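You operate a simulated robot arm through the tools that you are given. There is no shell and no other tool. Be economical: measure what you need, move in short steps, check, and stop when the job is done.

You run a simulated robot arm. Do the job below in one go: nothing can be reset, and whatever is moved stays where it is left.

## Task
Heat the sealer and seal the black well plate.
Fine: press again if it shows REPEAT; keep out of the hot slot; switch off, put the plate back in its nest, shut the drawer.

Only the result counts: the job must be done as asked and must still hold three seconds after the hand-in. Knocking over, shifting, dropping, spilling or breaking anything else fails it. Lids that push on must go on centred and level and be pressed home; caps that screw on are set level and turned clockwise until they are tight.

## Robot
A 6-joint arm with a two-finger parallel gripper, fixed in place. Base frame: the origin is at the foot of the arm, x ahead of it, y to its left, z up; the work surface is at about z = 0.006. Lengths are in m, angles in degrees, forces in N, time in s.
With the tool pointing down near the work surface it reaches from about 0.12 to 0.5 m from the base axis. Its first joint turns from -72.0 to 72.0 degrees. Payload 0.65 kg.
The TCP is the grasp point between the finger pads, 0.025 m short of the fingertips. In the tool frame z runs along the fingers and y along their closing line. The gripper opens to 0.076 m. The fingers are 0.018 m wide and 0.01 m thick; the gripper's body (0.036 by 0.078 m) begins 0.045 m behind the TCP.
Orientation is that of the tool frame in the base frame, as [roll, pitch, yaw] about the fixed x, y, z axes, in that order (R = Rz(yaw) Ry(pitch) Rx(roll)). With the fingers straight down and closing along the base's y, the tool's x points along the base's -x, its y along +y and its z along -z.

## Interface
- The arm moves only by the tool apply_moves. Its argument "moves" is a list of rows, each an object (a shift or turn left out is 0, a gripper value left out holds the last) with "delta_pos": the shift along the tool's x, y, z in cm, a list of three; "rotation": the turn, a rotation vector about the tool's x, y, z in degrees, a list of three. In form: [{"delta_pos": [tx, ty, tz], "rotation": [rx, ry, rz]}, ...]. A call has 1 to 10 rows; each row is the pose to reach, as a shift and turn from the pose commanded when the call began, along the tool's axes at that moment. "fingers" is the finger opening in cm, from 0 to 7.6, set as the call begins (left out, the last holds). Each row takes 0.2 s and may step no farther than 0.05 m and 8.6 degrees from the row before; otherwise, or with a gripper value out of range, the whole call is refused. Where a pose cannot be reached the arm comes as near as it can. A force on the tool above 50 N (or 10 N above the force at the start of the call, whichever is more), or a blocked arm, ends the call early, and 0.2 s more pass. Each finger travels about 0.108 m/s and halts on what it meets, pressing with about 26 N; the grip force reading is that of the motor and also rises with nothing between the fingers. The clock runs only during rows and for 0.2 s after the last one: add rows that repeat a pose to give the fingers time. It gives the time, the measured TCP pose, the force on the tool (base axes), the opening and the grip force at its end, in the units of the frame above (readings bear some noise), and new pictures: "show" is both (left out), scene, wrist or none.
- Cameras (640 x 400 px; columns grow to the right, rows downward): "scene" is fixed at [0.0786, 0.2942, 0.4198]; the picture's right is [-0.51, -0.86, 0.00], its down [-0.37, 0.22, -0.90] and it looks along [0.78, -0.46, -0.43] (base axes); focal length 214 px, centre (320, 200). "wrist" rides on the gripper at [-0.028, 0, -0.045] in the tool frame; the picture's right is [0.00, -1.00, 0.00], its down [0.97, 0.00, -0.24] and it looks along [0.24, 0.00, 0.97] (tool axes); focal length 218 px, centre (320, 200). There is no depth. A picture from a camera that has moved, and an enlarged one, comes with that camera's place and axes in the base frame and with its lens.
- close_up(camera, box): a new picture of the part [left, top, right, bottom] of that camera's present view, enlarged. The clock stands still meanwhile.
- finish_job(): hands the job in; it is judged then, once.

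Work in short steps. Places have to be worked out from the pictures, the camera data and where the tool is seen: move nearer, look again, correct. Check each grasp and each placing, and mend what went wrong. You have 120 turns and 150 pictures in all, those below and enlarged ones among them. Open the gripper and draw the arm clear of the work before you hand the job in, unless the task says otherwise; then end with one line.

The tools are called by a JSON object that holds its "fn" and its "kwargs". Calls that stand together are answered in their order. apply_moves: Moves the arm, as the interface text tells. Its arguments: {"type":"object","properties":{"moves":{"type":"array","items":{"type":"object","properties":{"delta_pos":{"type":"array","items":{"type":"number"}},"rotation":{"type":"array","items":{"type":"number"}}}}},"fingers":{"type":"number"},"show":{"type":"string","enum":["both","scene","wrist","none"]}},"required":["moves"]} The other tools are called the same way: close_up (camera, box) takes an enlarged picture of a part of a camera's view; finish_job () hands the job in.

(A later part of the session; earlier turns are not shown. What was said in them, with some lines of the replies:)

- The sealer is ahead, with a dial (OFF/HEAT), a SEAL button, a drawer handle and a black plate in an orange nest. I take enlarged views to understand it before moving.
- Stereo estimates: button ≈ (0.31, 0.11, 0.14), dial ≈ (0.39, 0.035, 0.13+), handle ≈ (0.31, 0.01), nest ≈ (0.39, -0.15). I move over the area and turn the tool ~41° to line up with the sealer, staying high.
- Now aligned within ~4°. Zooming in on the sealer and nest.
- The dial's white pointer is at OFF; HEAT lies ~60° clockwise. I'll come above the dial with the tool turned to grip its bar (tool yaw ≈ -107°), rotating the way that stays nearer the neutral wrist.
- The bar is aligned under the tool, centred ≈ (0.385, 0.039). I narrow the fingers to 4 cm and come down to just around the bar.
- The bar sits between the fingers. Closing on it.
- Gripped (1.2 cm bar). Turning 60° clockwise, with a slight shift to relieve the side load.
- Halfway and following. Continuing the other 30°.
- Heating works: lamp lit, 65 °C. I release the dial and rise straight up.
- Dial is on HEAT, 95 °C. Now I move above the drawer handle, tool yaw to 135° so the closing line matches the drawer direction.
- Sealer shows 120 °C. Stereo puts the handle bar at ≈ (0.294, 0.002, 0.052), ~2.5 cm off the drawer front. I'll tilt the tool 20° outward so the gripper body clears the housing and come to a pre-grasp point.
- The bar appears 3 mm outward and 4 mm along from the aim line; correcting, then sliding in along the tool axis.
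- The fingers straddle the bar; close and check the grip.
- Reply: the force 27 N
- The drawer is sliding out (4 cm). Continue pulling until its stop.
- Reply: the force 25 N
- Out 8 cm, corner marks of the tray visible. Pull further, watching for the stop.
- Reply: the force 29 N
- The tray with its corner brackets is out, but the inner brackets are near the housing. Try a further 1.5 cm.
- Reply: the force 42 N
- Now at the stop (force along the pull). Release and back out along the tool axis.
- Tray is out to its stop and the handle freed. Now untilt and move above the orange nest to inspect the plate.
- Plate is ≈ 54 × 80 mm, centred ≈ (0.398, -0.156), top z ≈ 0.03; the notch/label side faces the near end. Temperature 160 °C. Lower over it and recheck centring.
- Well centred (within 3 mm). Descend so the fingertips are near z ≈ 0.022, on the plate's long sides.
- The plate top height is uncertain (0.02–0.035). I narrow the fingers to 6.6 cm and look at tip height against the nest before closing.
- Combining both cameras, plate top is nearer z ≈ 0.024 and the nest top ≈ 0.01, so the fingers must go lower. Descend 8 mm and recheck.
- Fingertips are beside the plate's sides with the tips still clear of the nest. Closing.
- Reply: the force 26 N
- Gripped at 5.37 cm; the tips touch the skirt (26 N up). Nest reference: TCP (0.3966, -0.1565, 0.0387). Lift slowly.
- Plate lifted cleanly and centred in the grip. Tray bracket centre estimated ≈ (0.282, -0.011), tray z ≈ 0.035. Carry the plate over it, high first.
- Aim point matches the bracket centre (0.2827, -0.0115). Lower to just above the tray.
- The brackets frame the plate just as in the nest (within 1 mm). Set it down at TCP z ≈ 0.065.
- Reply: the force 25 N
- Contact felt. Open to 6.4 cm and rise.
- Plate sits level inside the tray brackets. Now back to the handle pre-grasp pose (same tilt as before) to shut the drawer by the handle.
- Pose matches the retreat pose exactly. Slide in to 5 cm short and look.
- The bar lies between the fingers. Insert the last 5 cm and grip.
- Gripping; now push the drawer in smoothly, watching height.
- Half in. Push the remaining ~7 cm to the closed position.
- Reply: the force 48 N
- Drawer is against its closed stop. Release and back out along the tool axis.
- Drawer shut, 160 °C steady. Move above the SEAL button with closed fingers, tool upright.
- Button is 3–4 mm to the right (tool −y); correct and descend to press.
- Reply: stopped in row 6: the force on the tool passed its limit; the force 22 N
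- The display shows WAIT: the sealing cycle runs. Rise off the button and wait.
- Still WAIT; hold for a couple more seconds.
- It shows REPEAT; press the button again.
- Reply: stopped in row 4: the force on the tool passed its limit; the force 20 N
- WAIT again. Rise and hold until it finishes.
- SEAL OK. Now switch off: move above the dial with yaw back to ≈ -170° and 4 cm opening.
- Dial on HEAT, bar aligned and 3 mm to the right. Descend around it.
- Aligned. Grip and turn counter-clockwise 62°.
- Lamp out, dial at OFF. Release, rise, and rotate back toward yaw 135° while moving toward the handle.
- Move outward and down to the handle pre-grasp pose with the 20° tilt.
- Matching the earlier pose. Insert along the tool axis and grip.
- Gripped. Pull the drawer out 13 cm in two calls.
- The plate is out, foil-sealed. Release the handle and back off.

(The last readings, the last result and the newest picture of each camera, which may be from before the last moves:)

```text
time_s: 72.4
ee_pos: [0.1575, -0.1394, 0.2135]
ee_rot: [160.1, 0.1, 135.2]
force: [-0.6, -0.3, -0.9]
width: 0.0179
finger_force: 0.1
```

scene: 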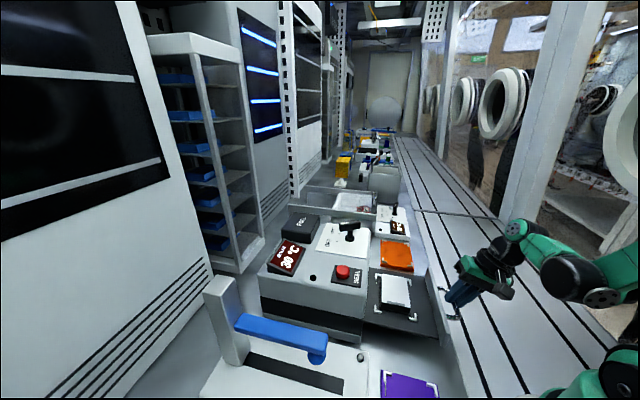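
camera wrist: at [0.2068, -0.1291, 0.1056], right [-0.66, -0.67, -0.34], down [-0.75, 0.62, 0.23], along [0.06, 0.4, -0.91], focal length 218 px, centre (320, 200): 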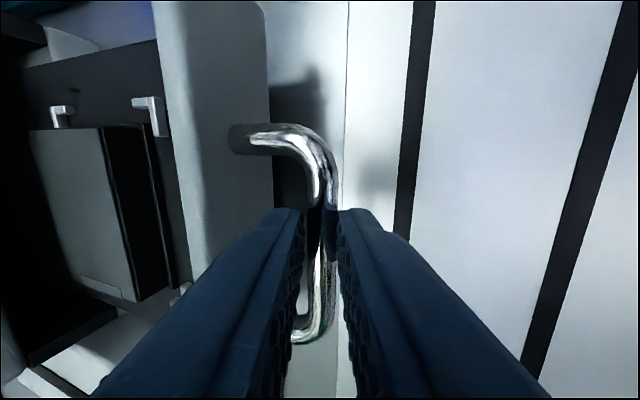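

Move over the tray, upright, fingers opened to 6.6 cm.

{"fn": "apply_moves", "kwargs": {"moves": [{"delta_pos": [0.1, 3.8, 1.4], "rotation": [5, 0, 0]}, {"delta_pos": [0.15, 7.6, 3.2], "rotation": [10, 0, 0]}, {"delta_pos": [0.2, 11.4, 5.5], "rotation": [15, 0, 0]}, {"delta_pos": [0.3, 15.0, 8.2], "rotation": [20, 0, 0]}, {"delta_pos": [0.31, 15.22, 10.17], "rotation": [20, 0, 0]}, {"delta_pos": [0.31, 15.22, 10.17], "rotation": [20, 0, 0]}], "fingers": 6.6}}

{"fn": "close_up", "kwargs": {"camera": "wrist", "box": [220, 60, 440, 280]}}

{"fn": "close_up", "kwargs": {"camera": "scene", "box": [260, 210, 450, 350]}}

```text
time_s: 73.8
ee_pos: [0.2818, -0.01, 0.1711]
ee_rot: [-179.9, 0.1, 135.3]
force: [-0.8, 0.5, -0.6]
width: 0.0663
finger_force: 0.0
camera wrist: at [0.3016, -0.0284, 0.2152], right [-0.7, -0.71, 0.0], down [-0.69, 0.68, 0.24], along [-0.17, 0.17, -0.97], focal length 218 px, centre (320, 200)
```

scene: 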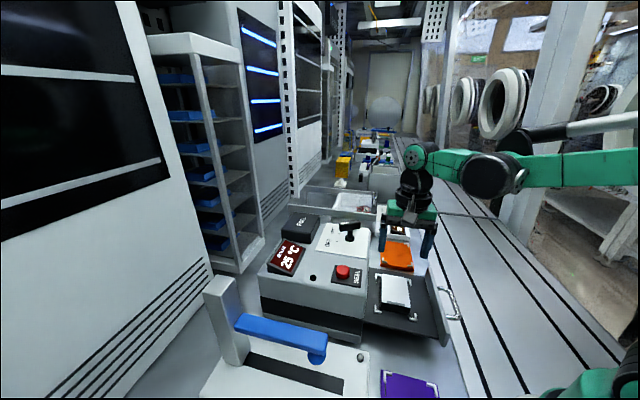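
wrist: 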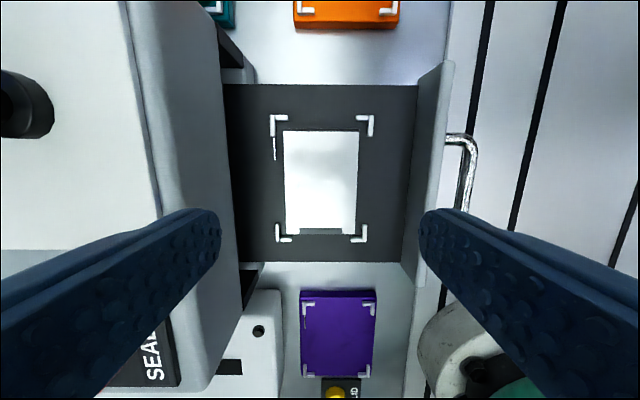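

```text
1.82 times, centred on (330, 170) of wrist
camera zoom: at [0.3016, -0.0284, 0.2152], right [-0.7, -0.71, 0.0], down [-0.69, 0.68, 0.24], along [-0.17, 0.17, -0.97], focal length 397 px, centre (302, 254)
```

zoom: 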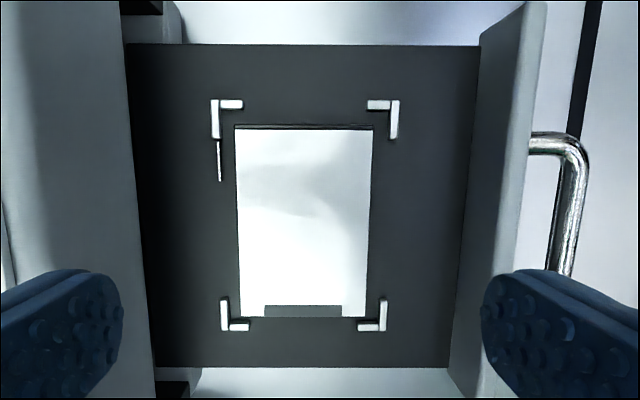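

```text
2.86 times, centred on (355, 280) of scene
camera zoom: at [0.0786, 0.2942, 0.4198], right [-0.51, -0.86, 0.0], down [-0.37, 0.22, -0.9], along [0.78, -0.46, -0.43], focal length 613 px, centre (220, -29)
```

zoom: 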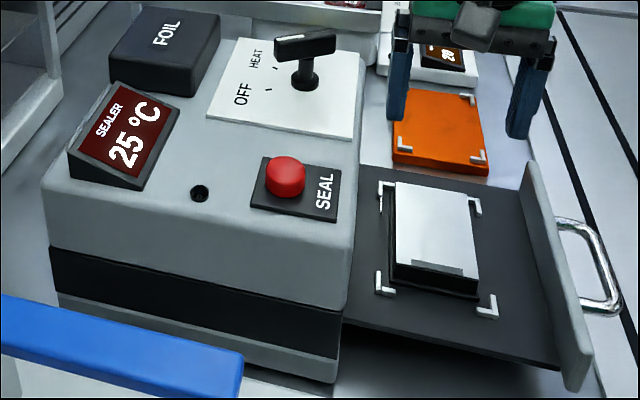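

Foil covers the plate and it's centred. Descend to the earlier release height and grip.

{"fn": "apply_moves", "kwargs": {"moves": [{"delta_pos": [-0.1, 0, 4]}, {"delta_pos": [-0.1, -0.05, 8]}, {"delta_pos": [-0.1, -0.05, 9.8]}, {"delta_pos": [-0.1, -0.05, 10.45]}, {"delta_pos": [-0.1, -0.05, 10.45]}]}}

```text
time_s: 75.0
ee_pos: [0.2821, -0.0121, 0.0647]
ee_rot: [-179.9, 0.2, 135.3]
force: [0.2, 0.0, -0.6]
width: 0.066
finger_force: 0.0
camera wrist: at [0.3017, -0.0299, 0.1102], right [-0.7, -0.71, 0.0], down [-0.69, 0.68, 0.24], along [-0.17, 0.17, -0.97], focal length 218 px, centre (320, 200)
```

scene: 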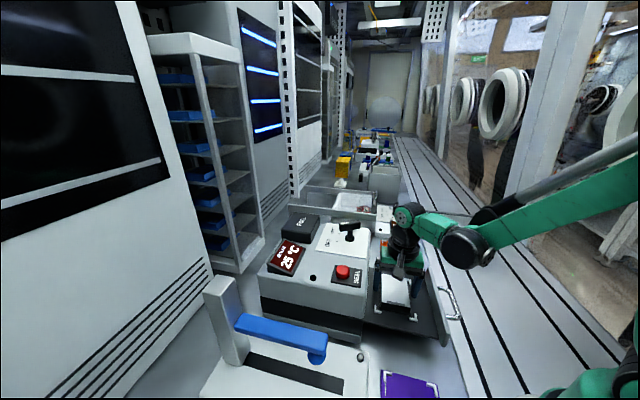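
wrist: 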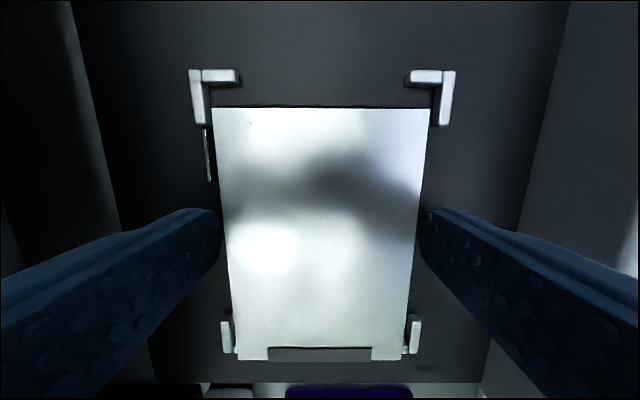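

Raise 1 mm and close on the plate.

{"fn": "apply_moves", "kwargs": {"moves": [{"delta_pos": [0, 0, -0.12]}, {"delta_pos": [0, 0, -0.12]}, {"delta_pos": [0, 0, -0.12]}], "fingers": 4.0, "show": "none"}}

{"fn": "apply_moves", "kwargs": {"moves": [{"delta_pos": [0, 0, -0.3]}, {"delta_pos": [0, 0, -1.0]}, {"delta_pos": [0, 0, -3]}, {"delta_pos": [0, 0, -6]}, {"delta_pos": [0, 0, -8]}, {"delta_pos": [0, 0, -8]}], "show": "both"}}

```text
time_s: 75.8
ee_pos: [0.2819, -0.0124, 0.0672]
ee_rot: [-180.0, 0.1, 135.3]
force: [0.2, -0.9, -0.7]
width: 0.054
finger_force: 25.6
```

```text
time_s: 77.2
ee_pos: [0.2822, -0.0126, 0.1459]
ee_rot: [-179.9, 0.1, 135.4]
force: [0.2, -0.2, -0.2]
width: 0.0539
finger_force: 26.2
camera wrist: at [0.3016, -0.0301, 0.1917], right [-0.7, -0.71, 0.0], down [-0.69, 0.68, 0.24], along [-0.17, 0.17, -0.97], focal length 218 px, centre (320, 200)
```

scene: 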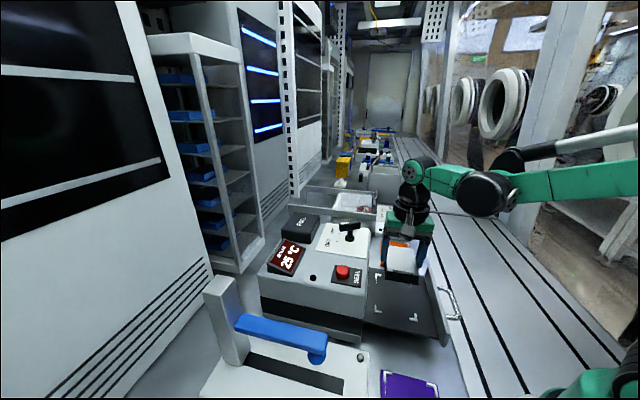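
wrist: 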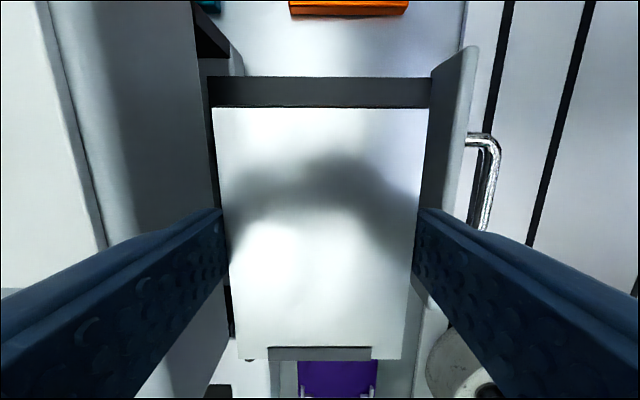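

Held well. Carry it back over the orange nest and descend to just above.

{"fn": "apply_moves", "kwargs": {"moves": [{"delta_pos": [-3.65, -0.45, 0], "rotation": [0, 0, 0.4]}, {"delta_pos": [-7.3, -0.9, 0], "rotation": [0, 0, 0.4]}, {"delta_pos": [-10.95, -1.33, 0], "rotation": [0, 0, 0.4]}, {"delta_pos": [-14.6, -1.78, 0], "rotation": [0, 0, 0.4]}, {"delta_pos": [-18.25, -2.22, 0], "rotation": [0, 0, 0.4]}, {"delta_pos": [-18.25, -2.22, 4.5], "rotation": [0, 0, 0.4]}, {"delta_pos": [-18.25, -2.22, 8.5], "rotation": [0, 0, 0.4]}, {"delta_pos": [-18.25, -2.22, 9.8], "rotation": [0, 0, 0.4]}, {"delta_pos": [-18.25, -2.22, 9.8], "rotation": [0, 0, 0.4]}]}}

{"fn": "close_up", "kwargs": {"camera": "scene", "box": [370, 220, 430, 280]}}

```text
time_s: 79.2
ee_pos: [0.396, -0.1561, 0.0475]
ee_rot: [-179.9, 0.1, 134.9]
force: [0.0, -0.5, -1.2]
width: 0.0539
finger_force: 25.8
camera wrist: at [0.4166, -0.1737, 0.093], right [-0.71, -0.71, 0.0], down [-0.68, 0.69, 0.24], along [-0.17, 0.17, -0.97], focal length 218 px, centre (320, 200)
```

scene: 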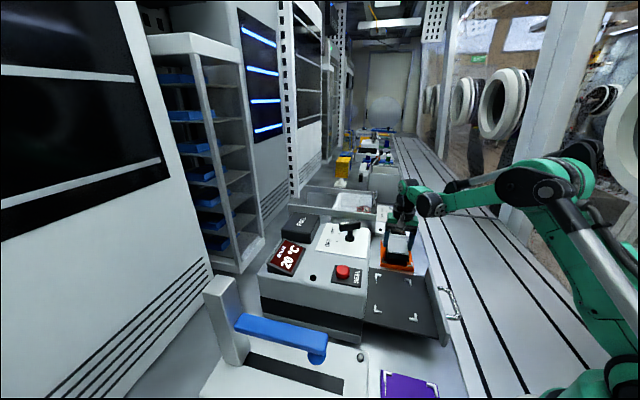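
wrist: 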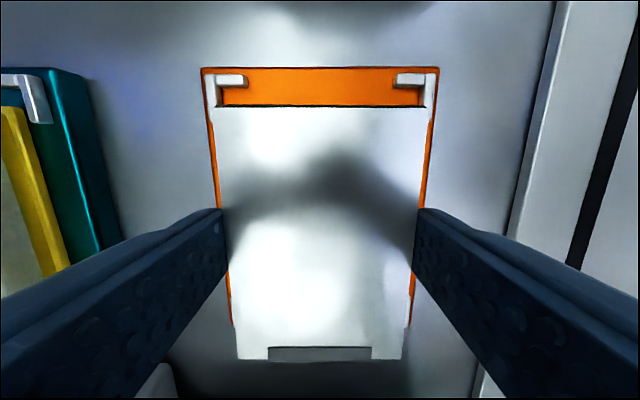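

```text
6.67 times, centred on (400, 250) of scene
camera zoom: at [0.0786, 0.2942, 0.4198], right [-0.51, -0.86, 0.0], down [-0.37, 0.22, -0.9], along [0.78, -0.46, -0.43], focal length 1430 px, centre (-213, -133)
```

zoom: 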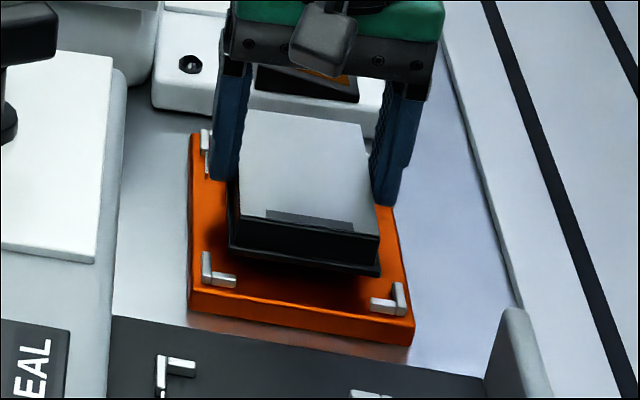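

Aligned with the nest brackets to ~1–2 mm. Nudge 1 mm forward and set down.

{"fn": "apply_moves", "kwargs": {"moves": [{"delta_pos": [-0.12, 0, 0.3]}, {"delta_pos": [-0.12, 0, 0.6]}, {"delta_pos": [-0.12, 0, 0.8]}, {"delta_pos": [-0.12, 0, 0.9]}], "show": "none"}}

```text
time_s: 80.2
ee_pos: [0.3964, -0.1573, 0.0408]
ee_rot: [-180.0, 0.1, 134.9]
force: [-0.1, 0.0, -0.3]
width: 0.0539
finger_force: 25.7
```

No contact yet at z 0.041; lower 1–2 mm more.

{"fn": "apply_moves", "kwargs": {"moves": [{"delta_pos": [0, 0, 0.08]}, {"delta_pos": [0, 0, 0.16]}, {"delta_pos": [0, 0, 0.16]}], "show": "none"}}

```text
time_s: 81.0
ee_pos: [0.397, -0.1578, 0.038]
ee_rot: [-179.9, 0.1, 134.9]
force: [-0.2, -0.4, 0.1]
width: 0.0543
finger_force: 25.9
```

Still no contact; continue in 1 mm steps.

{"fn": "apply_moves", "kwargs": {"moves": [{"delta_pos": [0, 0, 0.1]}, {"delta_pos": [0, 0, 0.15]}], "show": "none"}}

{"fn": "close_up", "kwargs": {"camera": "scene", "box": [370, 220, 430, 280]}}

```text
time_s: 81.6
ee_pos: [0.3973, -0.1572, 0.0375]
ee_rot: [-179.9, 0.1, 134.9]
force: [-2.0, -0.5, 25.4]
width: 0.054
finger_force: 26.0
```

```text
6.67 times, centred on (400, 250) of scene
camera zoom: at [0.0785, 0.2942, 0.4198], right [-0.51, -0.86, 0.0], down [-0.37, 0.22, -0.9], along [0.78, -0.46, -0.43], focal length 1430 px, centre (-213, -133)
```

zoom: 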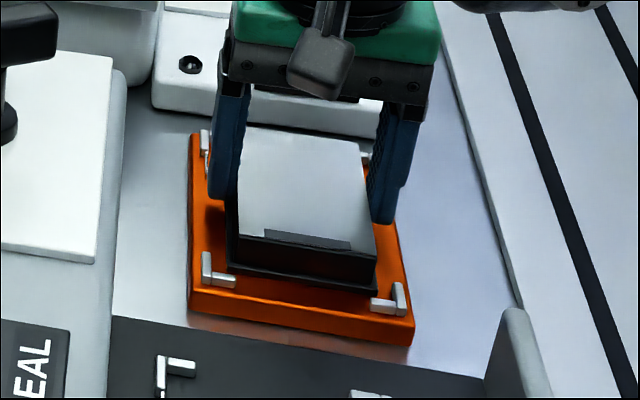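

Contact: the plate is on the nest. Release and rise.

{"fn": "apply_moves", "kwargs": {"moves": [{"delta_pos": [0, 0, -0.08]}, {"delta_pos": [0, 0, -0.08]}, {"delta_pos": [0, 0, -2]}, {"delta_pos": [0, 0, -6]}, {"delta_pos": [0, 0, -10.5]}, {"delta_pos": [0, 0, -14]}, {"delta_pos": [0, 0, -14]}], "fingers": 6.6}}

{"fn": "close_up", "kwargs": {"camera": "scene", "box": [370, 220, 430, 280]}}

{"fn": "close_up", "kwargs": {"camera": "wrist", "box": [240, 80, 400, 240]}}

```text
time_s: 83.2
ee_pos: [0.3971, -0.1573, 0.1774]
ee_rot: [-179.9, 0.1, 134.9]
force: [-0.2, 0.1, -1.0]
width: 0.0661
finger_force: 0.1
camera wrist: at [0.4177, -0.1752, 0.2231], right [-0.71, -0.71, 0.0], down [-0.68, 0.69, 0.24], along [-0.17, 0.17, -0.97], focal length 218 px, centre (320, 200)
```

scene: 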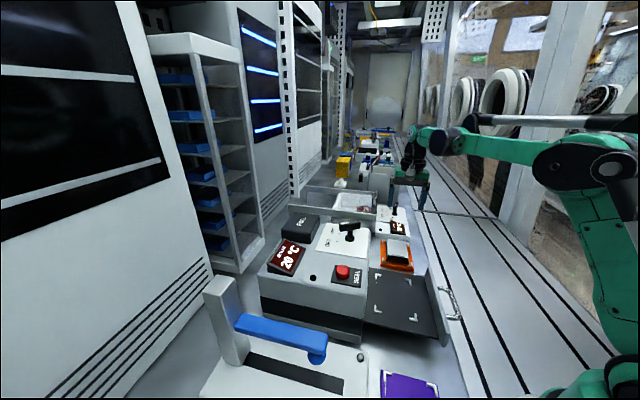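
wrist: 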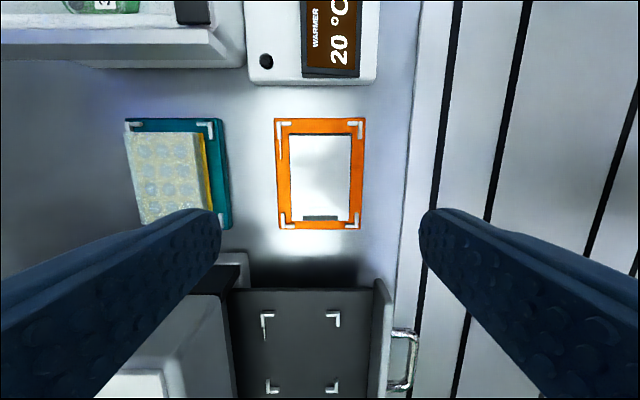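

```text
6.67 times, centred on (400, 250) of scene
camera zoom: at [0.0786, 0.2942, 0.4198], right [-0.51, -0.86, 0.0], down [-0.37, 0.22, -0.9], along [0.78, -0.46, -0.43], focal length 1430 px, centre (-213, -133)
```

zoom: 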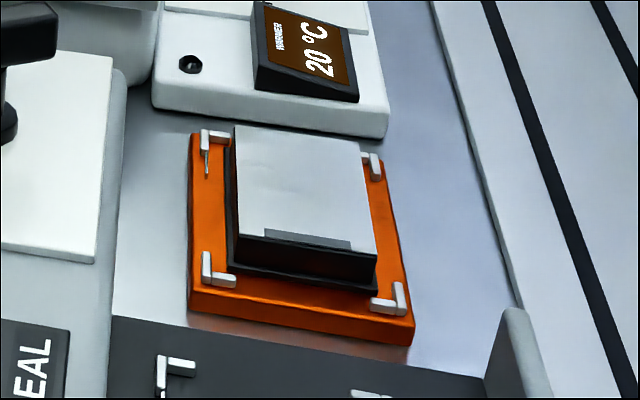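

```text
2.50 times, centred on (320, 160) of wrist
camera zoom: at [0.4177, -0.1752, 0.2231], right [-0.71, -0.71, 0.0], down [-0.68, 0.69, 0.24], along [-0.17, 0.17, -0.97], focal length 546 px, centre (320, 300)
```

zoom: 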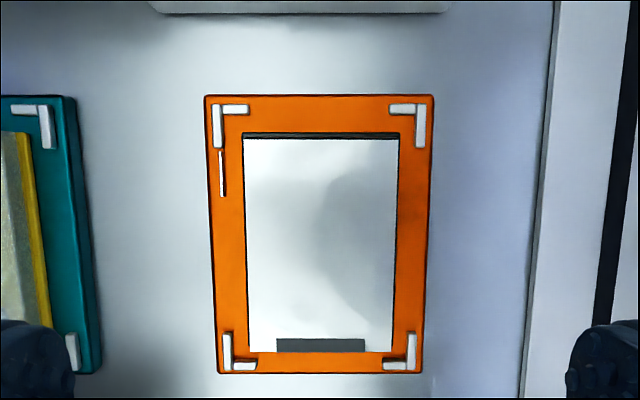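

Plate is back in the nest exactly as at the start. Go to the handle to shut the drawer.

{"fn": "apply_moves", "kwargs": {"moves": [{"delta_pos": [0, -2, -3.4]}, {"delta_pos": [3.0, -5, -3.4], "rotation": [-4, 0, 0]}, {"delta_pos": [6.3, -8, -3.4], "rotation": [-8, 0, 0]}, {"delta_pos": [9.8, -11, -3.4], "rotation": [-12, 0, 0]}, {"delta_pos": [13.6, -14, -3.4], "rotation": [-16, 0, 0]}, {"delta_pos": [17.0, -15.6, -3.4], "rotation": [-20, 0, 0]}, {"delta_pos": [18.17, -15.63, -3.4], "rotation": [-20, 0, 0]}, {"delta_pos": [18.17, -15.63, -3.4], "rotation": [-20, 0, 0]}], "fingers": 1.8, "show": "wrist"}}

```text
time_s: 85.0
ee_pos: [0.1587, -0.1396, 0.2121]
ee_rot: [160.0, 0.1, 134.9]
force: [0.4, 0.2, -0.1]
width: 0.0181
finger_force: 0.0
camera wrist: at [0.1672, -0.1669, 0.2536], right [-0.67, -0.66, -0.34], down [-0.74, 0.63, 0.22], along [0.07, 0.4, -0.91], focal length 218 px, centre (320, 200)
```

wrist: 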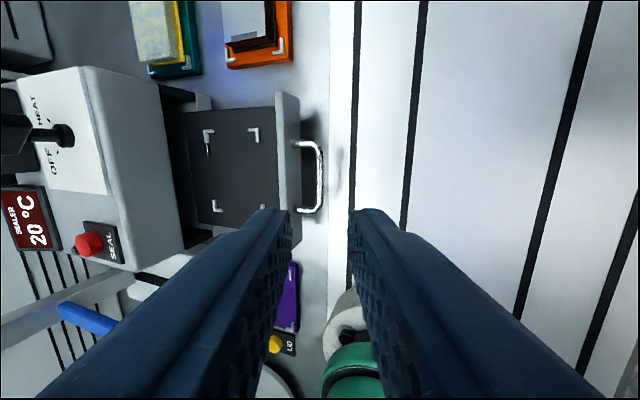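

Same pose as before; insert over the bar.

{"fn": "apply_moves", "kwargs": {"moves": [{"delta_pos": [0, -0.05, 4.5]}, {"delta_pos": [0, -0.05, 9]}, {"delta_pos": [0, -0.05, 13]}, {"delta_pos": [0, -0.05, 16]}, {"delta_pos": [0, -0.05, 16]}], "show": "wrist"}}

{"fn": "apply_moves", "kwargs": {"moves": [{}, {}, {}], "fingers": 0.3, "show": "none"}}

```text
time_s: 86.2
ee_pos: [0.1956, -0.0994, 0.0611]
ee_rot: [160.1, 0.1, 134.8]
force: [0.0, -0.5, -0.1]
width: 0.0182
finger_force: 0.1
camera wrist: at [0.2045, -0.1282, 0.1023], right [-0.67, -0.66, -0.34], down [-0.74, 0.63, 0.22], along [0.07, 0.4, -0.91], focal length 218 px, centre (320, 200)
```

wrist: 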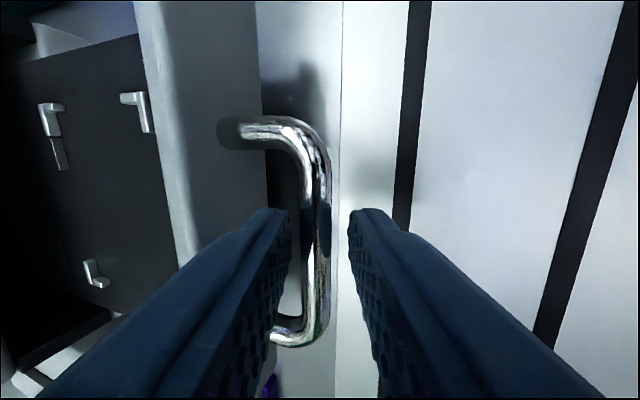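

```text
time_s: 87.0
ee_pos: [0.1962, -0.0992, 0.0612]
ee_rot: [160.1, 0.1, 134.9]
force: [10.8, 10.6, -1.9]
width: 0.014
finger_force: 6.6
```

Push in the whole 13.7 cm, in two calls.

{"fn": "apply_moves", "kwargs": {"moves": [{"delta_pos": [0, 0.47, 0.17]}, {"delta_pos": [0, 1.41, 0.51]}, {"delta_pos": [0, 2.35, 0.86]}, {"delta_pos": [0, 3.29, 1.2]}, {"delta_pos": [0, 4.23, 1.54]}, {"delta_pos": [0, 5.17, 1.88]}, {"delta_pos": [0, 6.11, 2.22]}], "show": "none"}}

{"fn": "apply_moves", "kwargs": {"moves": [{"delta_pos": [0, 0.94, 0.34]}, {"delta_pos": [0, 1.88, 0.68]}, {"delta_pos": [0, 2.82, 1.03]}, {"delta_pos": [0, 3.76, 1.37]}, {"delta_pos": [0, 4.7, 1.71]}, {"delta_pos": [0, 5.64, 2.05]}, {"delta_pos": [0, 6.3, 2.3]}, {"delta_pos": [0, 6.7, 2.44]}, {"delta_pos": [0, 7.0, 2.55]}], "show": "both"}}

```text
time_s: 88.6
ee_pos: [0.2413, -0.0541, 0.0578]
ee_rot: [160.1, -0.1, 135.0]
force: [-14.6, 13.6, 22.5]
width: 0.0098
finger_force: 31.0
```

```text
time_s: 90.6
ee_pos: [0.294, -0.0034, 0.0597]
ee_rot: [160.5, 0.1, 134.7]
force: [-37.1, -19.9, 15.7]
width: 0.0099
finger_force: 31.4
camera wrist: at [0.3033, -0.0319, 0.1016], right [-0.67, -0.66, -0.33], down [-0.74, 0.63, 0.23], along [0.06, 0.4, -0.92], focal length 218 px, centre (320, 200)
```

scene: 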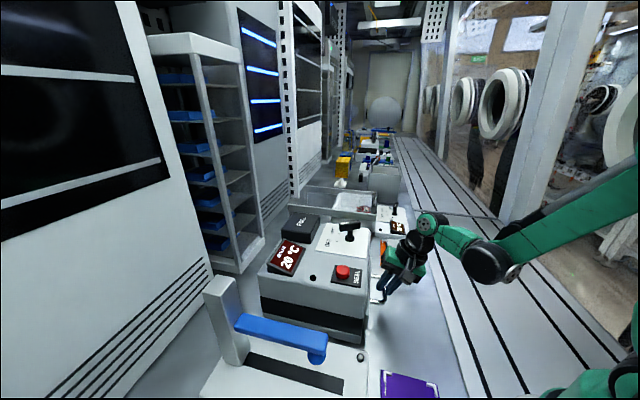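
wrist: 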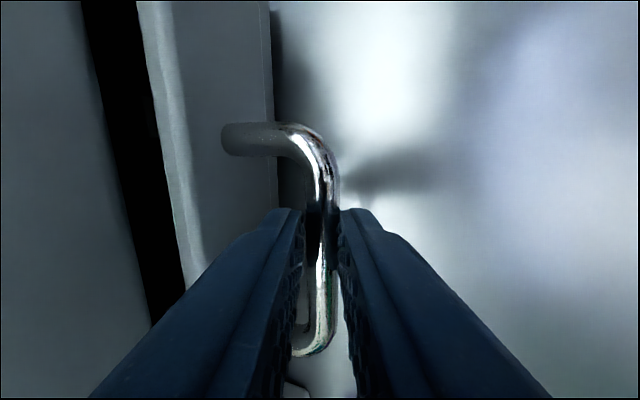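

Against the closed stop. Release and withdraw clear.

{"fn": "apply_moves", "kwargs": {"moves": [{"delta_pos": [0, -0.15, 0]}, {"delta_pos": [0, -0.15, 0]}, {"delta_pos": [0, -0.2, -2.5]}, {"delta_pos": [0, -0.2, -6]}, {"delta_pos": [0, -0.2, -10]}, {"delta_pos": [0, -0.2, -14.5]}, {"delta_pos": [0, -2.5, -18]}, {"delta_pos": [0, -2.5, -18]}], "fingers": 1.8, "show": "both"}}

{"fn": "close_up", "kwargs": {"camera": "scene", "box": [250, 200, 430, 310]}}

```text
time_s: 92.4
ee_pos: [0.2359, -0.062, 0.221]
ee_rot: [160.1, 0.0, 134.8]
force: [-0.7, 0.1, 0.0]
width: 0.018
finger_force: 0.0
camera wrist: at [0.2435, -0.0903, 0.2631], right [-0.67, -0.66, -0.34], down [-0.74, 0.63, 0.22], along [0.07, 0.4, -0.91], focal length 218 px, centre (320, 200)
```

scene: 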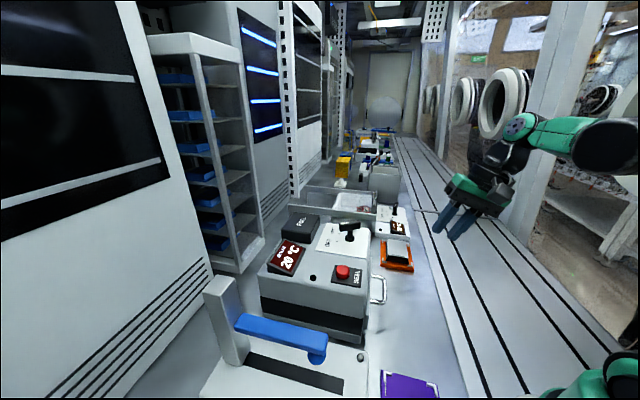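
wrist: 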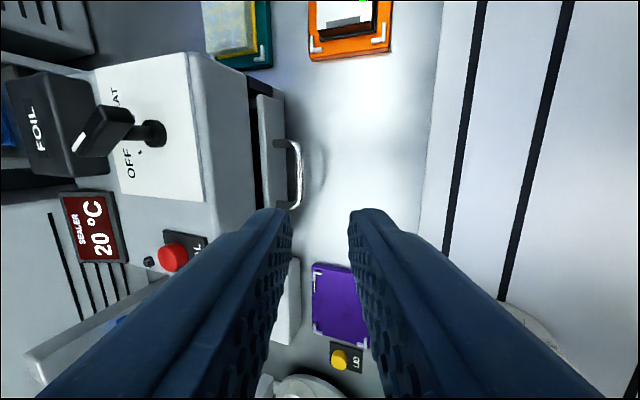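

```text
3.56 times, centred on (340, 255) of scene
camera zoom: at [0.0786, 0.2942, 0.4198], right [-0.51, -0.86, 0.0], down [-0.37, 0.22, -0.9], along [0.78, -0.46, -0.43], focal length 763 px, centre (249, 4)
```

zoom: 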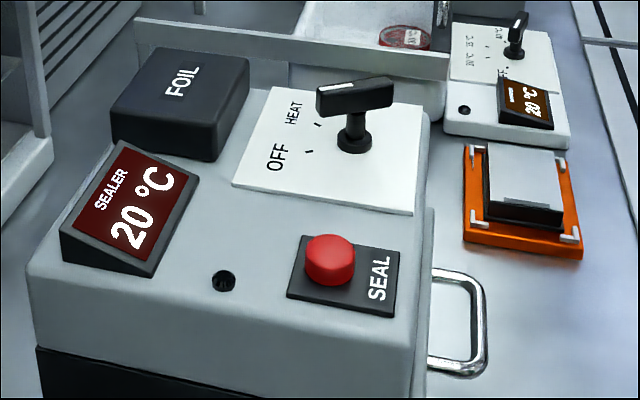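

Everything is in place: plate sealed and in its nest, dial OFF at 20 °C, drawer shut. Open the gripper clear of the work, then hand in.

{"fn": "apply_moves", "kwargs": {"moves": [{"delta_pos": [0, 0, -2]}, {"delta_pos": [0, 0, -4]}, {"delta_pos": [0, 0, -4]}], "fingers": 7.6, "show": "none"}}

{"fn": "finish_job", "kwargs": {}}

```text
time_s: 93.2
ee_pos: [0.2255, -0.0712, 0.2583]
ee_rot: [160.1, 0.0, 135.0]
force: [0.5, -0.1, 0.3]
width: 0.076
finger_force: 0.0
```

```text
The job is handed in.
```

The black plate is sealed (REPEAT came up once; the second press gave SEAL OK) and back in its orange nest, with the sealer switched off and at 20 °C, the drawer shut and the arm clear.
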